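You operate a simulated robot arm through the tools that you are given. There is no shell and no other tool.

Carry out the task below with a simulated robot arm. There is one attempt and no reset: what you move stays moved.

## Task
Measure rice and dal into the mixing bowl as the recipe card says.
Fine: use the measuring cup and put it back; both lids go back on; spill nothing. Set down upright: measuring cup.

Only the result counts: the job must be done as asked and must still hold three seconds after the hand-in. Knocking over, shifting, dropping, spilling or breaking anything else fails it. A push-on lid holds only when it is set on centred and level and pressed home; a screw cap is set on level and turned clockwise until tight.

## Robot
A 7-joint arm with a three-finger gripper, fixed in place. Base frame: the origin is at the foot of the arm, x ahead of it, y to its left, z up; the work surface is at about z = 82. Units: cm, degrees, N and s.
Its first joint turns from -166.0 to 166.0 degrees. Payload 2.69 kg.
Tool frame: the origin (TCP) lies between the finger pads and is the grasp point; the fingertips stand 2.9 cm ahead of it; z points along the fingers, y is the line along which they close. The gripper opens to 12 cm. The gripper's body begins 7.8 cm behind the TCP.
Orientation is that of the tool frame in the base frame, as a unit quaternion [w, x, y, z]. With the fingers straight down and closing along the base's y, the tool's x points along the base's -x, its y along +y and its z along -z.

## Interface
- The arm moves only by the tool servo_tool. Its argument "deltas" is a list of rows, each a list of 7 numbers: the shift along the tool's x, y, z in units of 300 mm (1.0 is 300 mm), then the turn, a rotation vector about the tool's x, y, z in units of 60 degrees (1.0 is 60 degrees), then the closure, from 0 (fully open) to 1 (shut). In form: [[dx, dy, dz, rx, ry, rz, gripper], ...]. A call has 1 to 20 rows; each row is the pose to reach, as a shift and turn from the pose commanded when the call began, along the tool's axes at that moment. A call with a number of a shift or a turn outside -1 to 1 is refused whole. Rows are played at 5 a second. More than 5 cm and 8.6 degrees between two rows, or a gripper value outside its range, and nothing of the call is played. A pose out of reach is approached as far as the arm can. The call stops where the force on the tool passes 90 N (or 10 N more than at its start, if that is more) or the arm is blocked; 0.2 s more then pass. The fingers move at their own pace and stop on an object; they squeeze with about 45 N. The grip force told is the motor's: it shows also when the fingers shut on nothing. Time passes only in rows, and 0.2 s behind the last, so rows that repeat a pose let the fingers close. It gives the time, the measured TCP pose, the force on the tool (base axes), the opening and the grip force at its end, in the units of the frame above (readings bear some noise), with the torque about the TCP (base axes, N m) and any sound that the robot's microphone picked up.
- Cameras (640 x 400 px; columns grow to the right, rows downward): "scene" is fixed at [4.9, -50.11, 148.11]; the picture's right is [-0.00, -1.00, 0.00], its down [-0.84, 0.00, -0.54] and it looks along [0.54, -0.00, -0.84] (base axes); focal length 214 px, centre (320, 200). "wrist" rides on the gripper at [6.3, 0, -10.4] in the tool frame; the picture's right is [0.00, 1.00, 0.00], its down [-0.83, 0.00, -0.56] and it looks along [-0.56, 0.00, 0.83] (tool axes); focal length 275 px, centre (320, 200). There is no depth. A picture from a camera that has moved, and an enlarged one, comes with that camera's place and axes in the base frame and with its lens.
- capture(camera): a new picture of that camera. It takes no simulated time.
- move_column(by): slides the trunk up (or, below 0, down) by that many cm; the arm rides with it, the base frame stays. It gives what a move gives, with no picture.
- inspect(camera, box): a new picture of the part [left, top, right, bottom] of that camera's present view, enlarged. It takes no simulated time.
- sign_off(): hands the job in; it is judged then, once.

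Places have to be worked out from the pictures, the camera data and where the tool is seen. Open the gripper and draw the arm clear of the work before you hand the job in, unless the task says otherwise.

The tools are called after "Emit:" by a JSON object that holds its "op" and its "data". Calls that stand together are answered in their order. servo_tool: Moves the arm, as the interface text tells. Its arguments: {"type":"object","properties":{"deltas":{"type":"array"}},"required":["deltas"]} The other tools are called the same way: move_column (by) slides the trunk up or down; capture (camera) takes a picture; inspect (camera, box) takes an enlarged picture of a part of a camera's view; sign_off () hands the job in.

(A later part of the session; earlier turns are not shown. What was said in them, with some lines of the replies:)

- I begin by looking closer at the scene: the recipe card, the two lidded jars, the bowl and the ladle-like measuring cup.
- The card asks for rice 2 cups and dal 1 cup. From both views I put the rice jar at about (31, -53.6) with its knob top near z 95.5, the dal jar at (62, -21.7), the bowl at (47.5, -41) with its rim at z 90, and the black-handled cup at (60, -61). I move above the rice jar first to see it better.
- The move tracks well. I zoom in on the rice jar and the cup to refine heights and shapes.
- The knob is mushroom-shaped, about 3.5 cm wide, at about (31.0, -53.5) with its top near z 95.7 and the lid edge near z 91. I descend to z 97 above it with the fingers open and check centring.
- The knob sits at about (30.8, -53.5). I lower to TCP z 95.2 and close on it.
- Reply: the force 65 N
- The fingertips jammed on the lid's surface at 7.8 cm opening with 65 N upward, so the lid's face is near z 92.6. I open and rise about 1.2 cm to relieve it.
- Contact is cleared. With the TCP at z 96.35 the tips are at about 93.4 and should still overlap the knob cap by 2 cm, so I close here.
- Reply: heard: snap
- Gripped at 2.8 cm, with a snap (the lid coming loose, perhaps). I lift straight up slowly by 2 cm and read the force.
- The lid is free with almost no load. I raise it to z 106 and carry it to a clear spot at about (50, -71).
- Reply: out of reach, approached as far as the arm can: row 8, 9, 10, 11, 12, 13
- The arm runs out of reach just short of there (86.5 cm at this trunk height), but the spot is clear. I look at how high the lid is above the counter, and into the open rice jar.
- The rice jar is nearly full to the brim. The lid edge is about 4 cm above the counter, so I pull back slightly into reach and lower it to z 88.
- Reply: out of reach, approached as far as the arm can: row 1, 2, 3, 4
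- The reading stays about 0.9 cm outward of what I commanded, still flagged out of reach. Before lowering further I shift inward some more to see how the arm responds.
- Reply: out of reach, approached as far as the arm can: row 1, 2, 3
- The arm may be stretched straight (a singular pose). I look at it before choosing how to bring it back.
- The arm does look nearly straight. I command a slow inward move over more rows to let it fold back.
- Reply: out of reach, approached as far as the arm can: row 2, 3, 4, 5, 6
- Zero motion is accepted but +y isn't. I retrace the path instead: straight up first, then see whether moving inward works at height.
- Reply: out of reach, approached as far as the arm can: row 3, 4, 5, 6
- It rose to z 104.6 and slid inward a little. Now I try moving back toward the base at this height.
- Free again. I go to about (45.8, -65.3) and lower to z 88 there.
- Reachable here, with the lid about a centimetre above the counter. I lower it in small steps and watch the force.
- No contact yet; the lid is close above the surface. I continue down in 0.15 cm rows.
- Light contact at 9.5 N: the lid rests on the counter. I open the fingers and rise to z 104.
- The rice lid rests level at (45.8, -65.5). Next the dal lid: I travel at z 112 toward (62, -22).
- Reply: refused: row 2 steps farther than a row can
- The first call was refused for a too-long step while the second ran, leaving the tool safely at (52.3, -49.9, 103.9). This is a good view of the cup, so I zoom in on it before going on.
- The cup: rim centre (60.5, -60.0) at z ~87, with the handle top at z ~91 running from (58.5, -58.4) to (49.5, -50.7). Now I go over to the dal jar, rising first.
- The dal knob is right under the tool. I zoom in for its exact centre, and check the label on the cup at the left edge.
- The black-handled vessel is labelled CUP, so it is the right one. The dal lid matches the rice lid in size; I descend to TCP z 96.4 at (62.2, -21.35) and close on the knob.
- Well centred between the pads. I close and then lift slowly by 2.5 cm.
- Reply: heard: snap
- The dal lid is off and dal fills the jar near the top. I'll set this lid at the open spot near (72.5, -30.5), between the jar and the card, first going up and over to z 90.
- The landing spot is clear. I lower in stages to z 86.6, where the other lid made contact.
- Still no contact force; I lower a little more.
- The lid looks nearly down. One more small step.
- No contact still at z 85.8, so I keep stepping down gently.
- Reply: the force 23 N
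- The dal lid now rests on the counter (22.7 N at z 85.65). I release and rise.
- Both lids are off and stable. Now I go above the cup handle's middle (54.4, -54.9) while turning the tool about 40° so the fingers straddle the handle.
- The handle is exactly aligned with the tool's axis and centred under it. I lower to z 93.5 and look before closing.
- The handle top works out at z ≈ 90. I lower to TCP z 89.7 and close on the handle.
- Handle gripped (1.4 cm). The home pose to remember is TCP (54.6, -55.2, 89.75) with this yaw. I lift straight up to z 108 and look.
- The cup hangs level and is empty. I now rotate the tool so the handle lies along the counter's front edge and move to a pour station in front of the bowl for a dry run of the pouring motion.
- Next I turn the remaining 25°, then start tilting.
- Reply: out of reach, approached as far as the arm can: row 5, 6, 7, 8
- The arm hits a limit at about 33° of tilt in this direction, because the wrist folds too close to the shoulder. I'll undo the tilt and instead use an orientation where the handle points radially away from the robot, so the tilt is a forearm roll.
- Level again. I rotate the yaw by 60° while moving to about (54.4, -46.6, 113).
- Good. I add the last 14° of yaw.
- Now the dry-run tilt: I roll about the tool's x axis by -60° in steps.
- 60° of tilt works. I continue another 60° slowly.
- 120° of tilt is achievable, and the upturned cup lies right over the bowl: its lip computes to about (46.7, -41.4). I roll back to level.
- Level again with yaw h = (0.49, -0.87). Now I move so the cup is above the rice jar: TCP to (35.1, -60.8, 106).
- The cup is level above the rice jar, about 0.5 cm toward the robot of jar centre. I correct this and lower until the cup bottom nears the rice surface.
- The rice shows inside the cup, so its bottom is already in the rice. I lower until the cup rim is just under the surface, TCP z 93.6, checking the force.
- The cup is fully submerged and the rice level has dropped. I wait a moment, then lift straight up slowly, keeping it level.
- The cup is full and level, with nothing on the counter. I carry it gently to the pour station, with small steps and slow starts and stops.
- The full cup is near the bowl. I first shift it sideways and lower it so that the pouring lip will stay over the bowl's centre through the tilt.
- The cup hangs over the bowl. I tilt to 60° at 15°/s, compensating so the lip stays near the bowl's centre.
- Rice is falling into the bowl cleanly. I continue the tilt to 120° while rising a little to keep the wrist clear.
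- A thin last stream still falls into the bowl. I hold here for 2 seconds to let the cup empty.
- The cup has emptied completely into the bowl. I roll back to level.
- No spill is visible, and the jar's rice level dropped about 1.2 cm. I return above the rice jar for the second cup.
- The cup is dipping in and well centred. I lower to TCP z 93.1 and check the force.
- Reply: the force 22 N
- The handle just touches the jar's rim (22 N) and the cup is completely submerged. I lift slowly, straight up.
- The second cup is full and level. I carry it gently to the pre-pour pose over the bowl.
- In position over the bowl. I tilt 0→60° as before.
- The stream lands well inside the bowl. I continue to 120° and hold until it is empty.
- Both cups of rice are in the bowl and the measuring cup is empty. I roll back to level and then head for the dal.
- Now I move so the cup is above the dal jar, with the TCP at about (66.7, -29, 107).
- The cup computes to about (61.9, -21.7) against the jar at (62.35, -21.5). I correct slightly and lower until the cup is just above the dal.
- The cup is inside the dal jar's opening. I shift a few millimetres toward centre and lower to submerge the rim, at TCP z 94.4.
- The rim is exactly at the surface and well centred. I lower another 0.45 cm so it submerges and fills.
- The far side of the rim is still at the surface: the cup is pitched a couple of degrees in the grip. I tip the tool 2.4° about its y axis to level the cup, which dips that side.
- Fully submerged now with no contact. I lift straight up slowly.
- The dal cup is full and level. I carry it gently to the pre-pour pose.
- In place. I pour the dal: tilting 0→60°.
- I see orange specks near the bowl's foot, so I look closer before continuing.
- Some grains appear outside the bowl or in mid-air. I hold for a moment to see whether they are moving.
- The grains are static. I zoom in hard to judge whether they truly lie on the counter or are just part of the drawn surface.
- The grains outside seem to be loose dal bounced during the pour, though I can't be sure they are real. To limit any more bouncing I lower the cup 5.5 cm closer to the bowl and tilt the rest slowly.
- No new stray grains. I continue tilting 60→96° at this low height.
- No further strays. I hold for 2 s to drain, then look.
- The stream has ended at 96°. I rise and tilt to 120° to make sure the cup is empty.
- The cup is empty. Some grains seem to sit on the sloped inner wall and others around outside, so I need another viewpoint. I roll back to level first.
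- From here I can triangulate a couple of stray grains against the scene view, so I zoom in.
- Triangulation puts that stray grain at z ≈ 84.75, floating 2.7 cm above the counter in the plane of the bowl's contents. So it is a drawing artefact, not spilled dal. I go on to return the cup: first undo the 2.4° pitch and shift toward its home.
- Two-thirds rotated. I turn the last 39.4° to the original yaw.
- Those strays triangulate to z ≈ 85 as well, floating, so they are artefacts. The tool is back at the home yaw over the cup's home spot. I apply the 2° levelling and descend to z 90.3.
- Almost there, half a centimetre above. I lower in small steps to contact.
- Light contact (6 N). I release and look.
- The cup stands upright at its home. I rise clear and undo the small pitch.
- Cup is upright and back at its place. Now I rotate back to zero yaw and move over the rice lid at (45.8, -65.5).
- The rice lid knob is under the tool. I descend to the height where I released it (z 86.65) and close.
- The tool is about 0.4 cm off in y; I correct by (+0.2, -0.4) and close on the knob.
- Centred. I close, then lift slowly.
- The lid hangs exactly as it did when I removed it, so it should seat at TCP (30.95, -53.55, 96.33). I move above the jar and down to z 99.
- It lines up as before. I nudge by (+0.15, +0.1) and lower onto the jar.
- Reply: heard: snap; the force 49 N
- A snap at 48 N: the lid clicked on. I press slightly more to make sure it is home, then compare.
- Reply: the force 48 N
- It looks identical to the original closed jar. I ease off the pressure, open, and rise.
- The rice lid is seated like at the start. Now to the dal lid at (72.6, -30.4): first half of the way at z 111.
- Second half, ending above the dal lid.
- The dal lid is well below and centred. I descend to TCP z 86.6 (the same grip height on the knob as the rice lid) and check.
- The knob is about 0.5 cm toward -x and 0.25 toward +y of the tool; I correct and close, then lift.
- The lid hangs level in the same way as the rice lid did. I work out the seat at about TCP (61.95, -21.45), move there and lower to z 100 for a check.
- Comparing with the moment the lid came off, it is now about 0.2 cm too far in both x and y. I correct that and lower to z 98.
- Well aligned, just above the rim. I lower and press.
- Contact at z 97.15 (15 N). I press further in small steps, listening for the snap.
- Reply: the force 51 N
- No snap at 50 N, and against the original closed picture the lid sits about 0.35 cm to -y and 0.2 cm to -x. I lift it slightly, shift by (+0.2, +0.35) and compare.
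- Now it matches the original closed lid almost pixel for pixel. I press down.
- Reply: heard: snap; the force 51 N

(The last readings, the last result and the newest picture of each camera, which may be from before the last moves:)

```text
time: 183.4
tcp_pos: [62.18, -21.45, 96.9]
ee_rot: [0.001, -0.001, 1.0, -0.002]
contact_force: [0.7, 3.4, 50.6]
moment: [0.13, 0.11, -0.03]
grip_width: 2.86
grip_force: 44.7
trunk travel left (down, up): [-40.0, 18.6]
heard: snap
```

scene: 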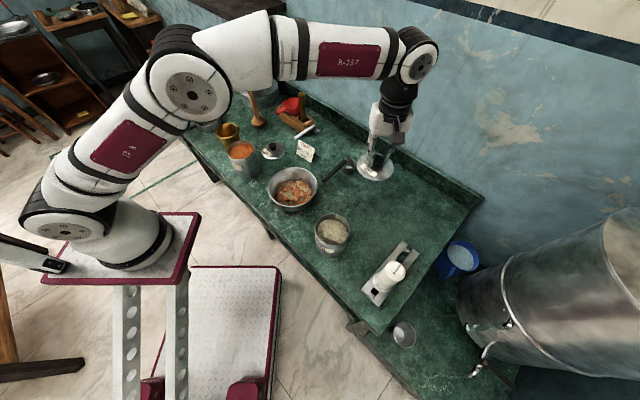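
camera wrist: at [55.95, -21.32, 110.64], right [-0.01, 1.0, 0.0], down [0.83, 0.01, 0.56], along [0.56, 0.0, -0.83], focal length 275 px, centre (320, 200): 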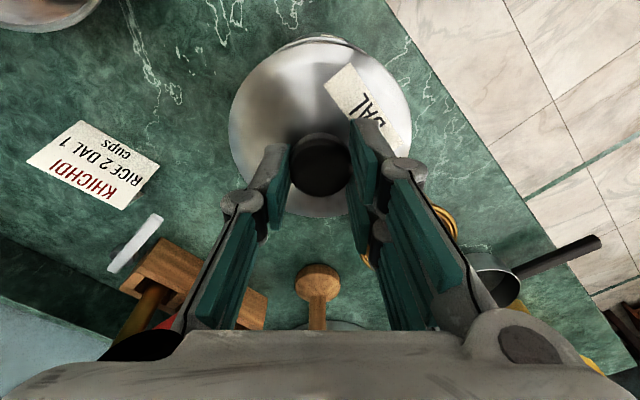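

Snap heard: the dal lid is home. I ease the pressure, release, and rise clear.

Emit:
{"op": "servo_tool", "data": {"deltas": [[0, 0, 0.003, 0, 0, 0, 1], [0, 0, 0.0, 0, 0, 0, 1], [0, 0, -0.006, 0, 0, 0, 1], [0, 0, -0.007, 0, 0, 0, 0.7], [0, 0, -0.007, 0, 0, 0, 0.5], [0, 0, -0.01, 0, 0, 0, 0.42], [0, 0, -0.06, 0, 0, 0, 0.42], [0, 0, -0.18, 0, 0, 0, 0.42], [0, 0, -0.33, 0, 0, 0, 0.42], [0, 0, -0.48, 0, 0, 0, 0.42], [0, 0, -0.6, 0, 0, 0, 0.42]]}}

Emit:
{"op": "inspect", "data": {"camera": "scene", "box": [218, 120, 282, 190]}}

Emit:
{"op": "capture", "data": {"camera": "scene"}}

Emit:
{"op": "capture", "data": {"camera": "wrist"}}

```text
time: 185.8
tcp_pos: [61.96, -21.4, 114.98]
ee_rot: [0.001, -0.001, 1.0, -0.001]
contact_force: [-0.6, 0.2, -0.3]
moment: [0.04, 0.03, 0.01]
grip_width: 6.95
grip_force: 0.2
trunk travel left (down, up): [-40.0, 18.6]
```

```text
5.71 times, centred on (250, 155) of scene
camera zoom: at [4.9, -50.11, 148.11], right [0.0, -1.0, 0.0], down [-0.84, 0.0, -0.54], along [0.54, 0.0, -0.84], focal length 1226 px, centre (720, 457)
```

zoom: 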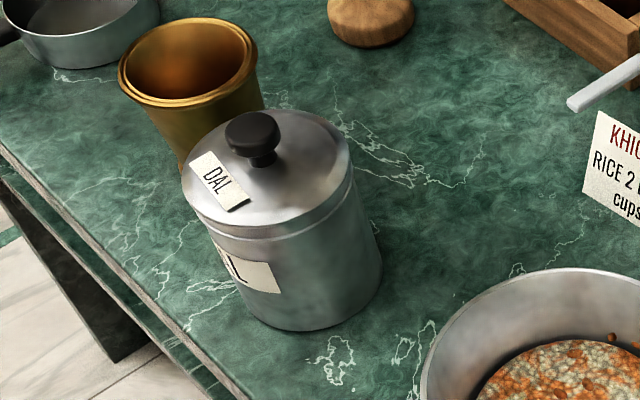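

```text
taken
```

scene: 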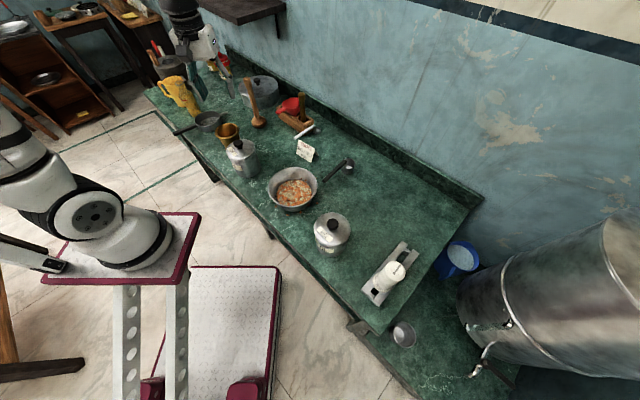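

```text
taken
camera wrist: at [55.75, -21.48, 125.51], right [-0.01, 1.0, 0.0], down [0.83, 0.01, 0.56], along [0.56, 0.0, -0.83], focal length 275 px, centre (320, 200)
```

wrist: 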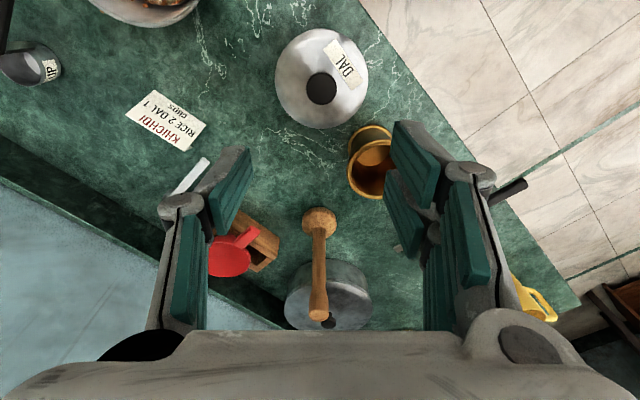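

Both lids are seated as at the start. I open fully, draw the arm up and back toward its starting area, then do a final check of the bowl and surroundings.

Emit:
{"op": "servo_tool", "data": {"deltas": [[0, 0, -0.13, 0, 0, 0, 0.2], [0, 0, -0.26, 0, 0, 0, 0], [0.05, 0, -0.39, 0, 0, 0, 0], [0.15, -0.06, -0.47, 0, 0, 0, 0], [0.28, -0.12, -0.47, 0, 0, 0, 0], [0.41, -0.18, -0.47, 0, 0, 0, 0], [0.54, -0.24, -0.47, 0, 0, 0, 0], [0.66, -0.31, -0.47, 0, 0, 0, 0], [0.66, -0.31, -0.47, 0, 0, 0, 0]]}}

Emit:
{"op": "inspect", "data": {"camera": "scene", "box": [250, 140, 370, 225]}}

Emit:
{"op": "inspect", "data": {"camera": "scene", "box": [190, 80, 430, 290]}}

Emit:
{"op": "capture", "data": {"camera": "wrist"}}

```text
time: 187.8
tcp_pos: [42.26, -30.75, 128.88]
ee_rot: [0.001, -0.002, 1.0, -0.001]
contact_force: [-0.1, 0.2, -0.2]
moment: [0.0, -0.03, 0.0]
grip_width: 12.0
grip_force: 0.0
trunk travel left (down, up): [-40.0, 18.6]
```

```text
4.71 times, centred on (310, 182) of scene
camera zoom: at [4.9, -50.11, 148.11], right [0.0, -1.0, 0.0], down [-0.84, 0.0, -0.54], along [0.54, 0.0, -0.84], focal length 1009 px, centre (367, 282)
```

zoom: 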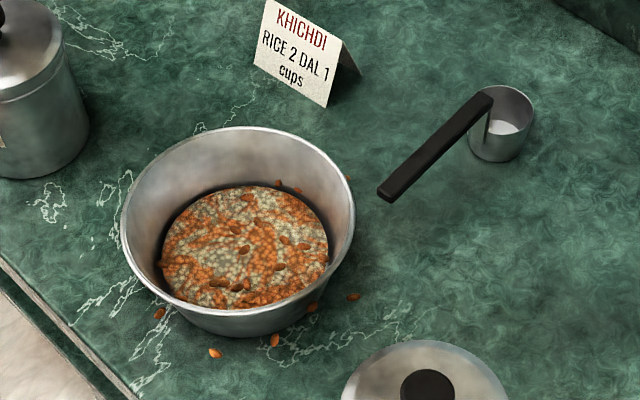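

```text
1.90 times, centred on (310, 185) of scene
camera zoom: at [4.9, -50.11, 148.11], right [0.0, -1.0, 0.0], down [-0.84, 0.0, -0.54], along [0.54, 0.0, -0.84], focal length 408 px, centre (339, 229)
```

zoom: 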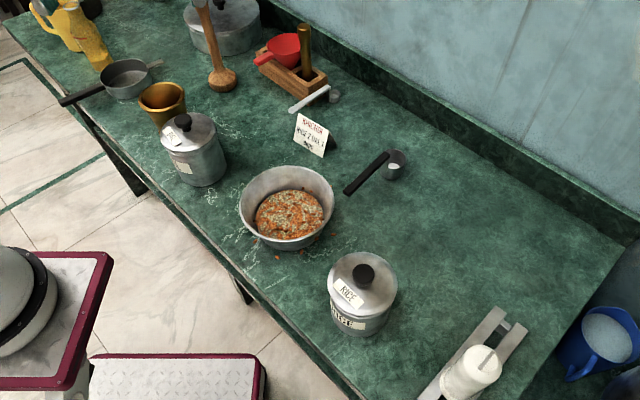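

```text
taken
camera wrist: at [35.89, -30.85, 139.26], right [-0.01, 1.0, 0.0], down [0.83, 0.01, 0.56], along [0.56, 0.0, -0.83], focal length 275 px, centre (320, 200)
```

wrist: 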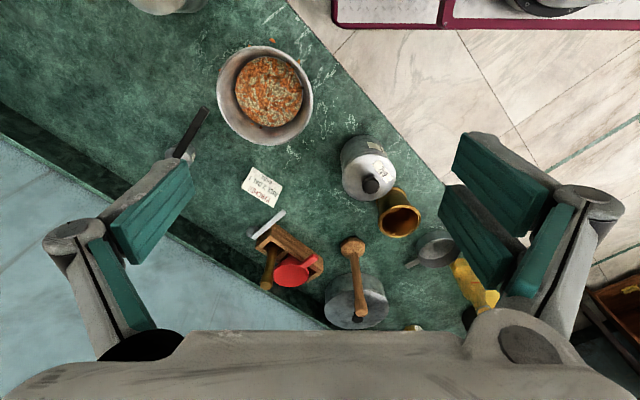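

All is in place. As a last check of the stray grains near the front of the bowl, I triangulate one from this viewpoint.

Emit:
{"op": "inspect", "data": {"camera": "wrist", "box": [205, 30, 325, 150]}}

```text
3.33 times, centred on (265, 90) of wrist
camera zoom: at [35.89, -30.85, 139.26], right [-0.01, 1.0, 0.0], down [0.83, 0.01, 0.56], along [0.56, 0.0, -0.83], focal length 918 px, centre (503, 567)
```

zoom: 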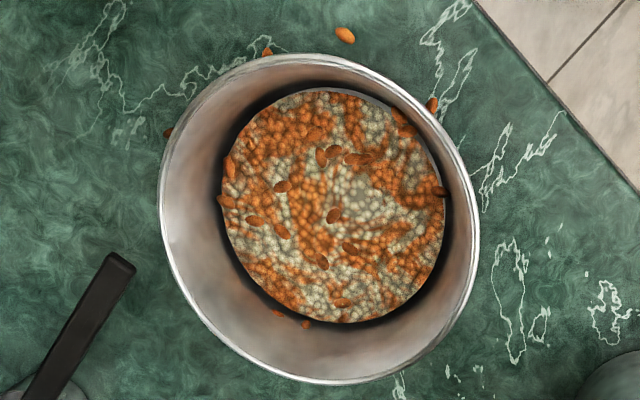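

Two views agree that this grain hangs at z ≈ 84.5, level with the bowl's contents, so it is a display artefact and the counter is clean. Rice 2 and dal 1 are in the bowl, the cup is upright at home, both lids are on, and the arm is clear with the gripper open, so I hand in.

Emit:
{"op": "sign_off", "data": {}}

```text
The job is handed in.
```

I put two cups of rice and one cup of dal into the mixing bowl, as the recipe card says, and handed the job in. I don't have the judge's result.

- **Measuring:** I used the black-handled cup labelled CUP. All three cups came out of the jars full and level, and each emptied completely into the bowl.
- **Cup:** it stands upright at its original place, within about 0.3 cm.
- **Lids:** the rice and dal lids are both back on. Each clicked as I pressed it down and looks as it did at the start.
- **Spills:** the pictures show a few dal grains around the outside of the bowl. Checked from two views, three of them appear to hang 2.5–3 cm above the counter, level with the bowl's contents. I took them as a drawing artefact rather than spilled dal, but I can't rule out that they count against the job.
- **Arm:** it is clear of the counter with the gripper open.
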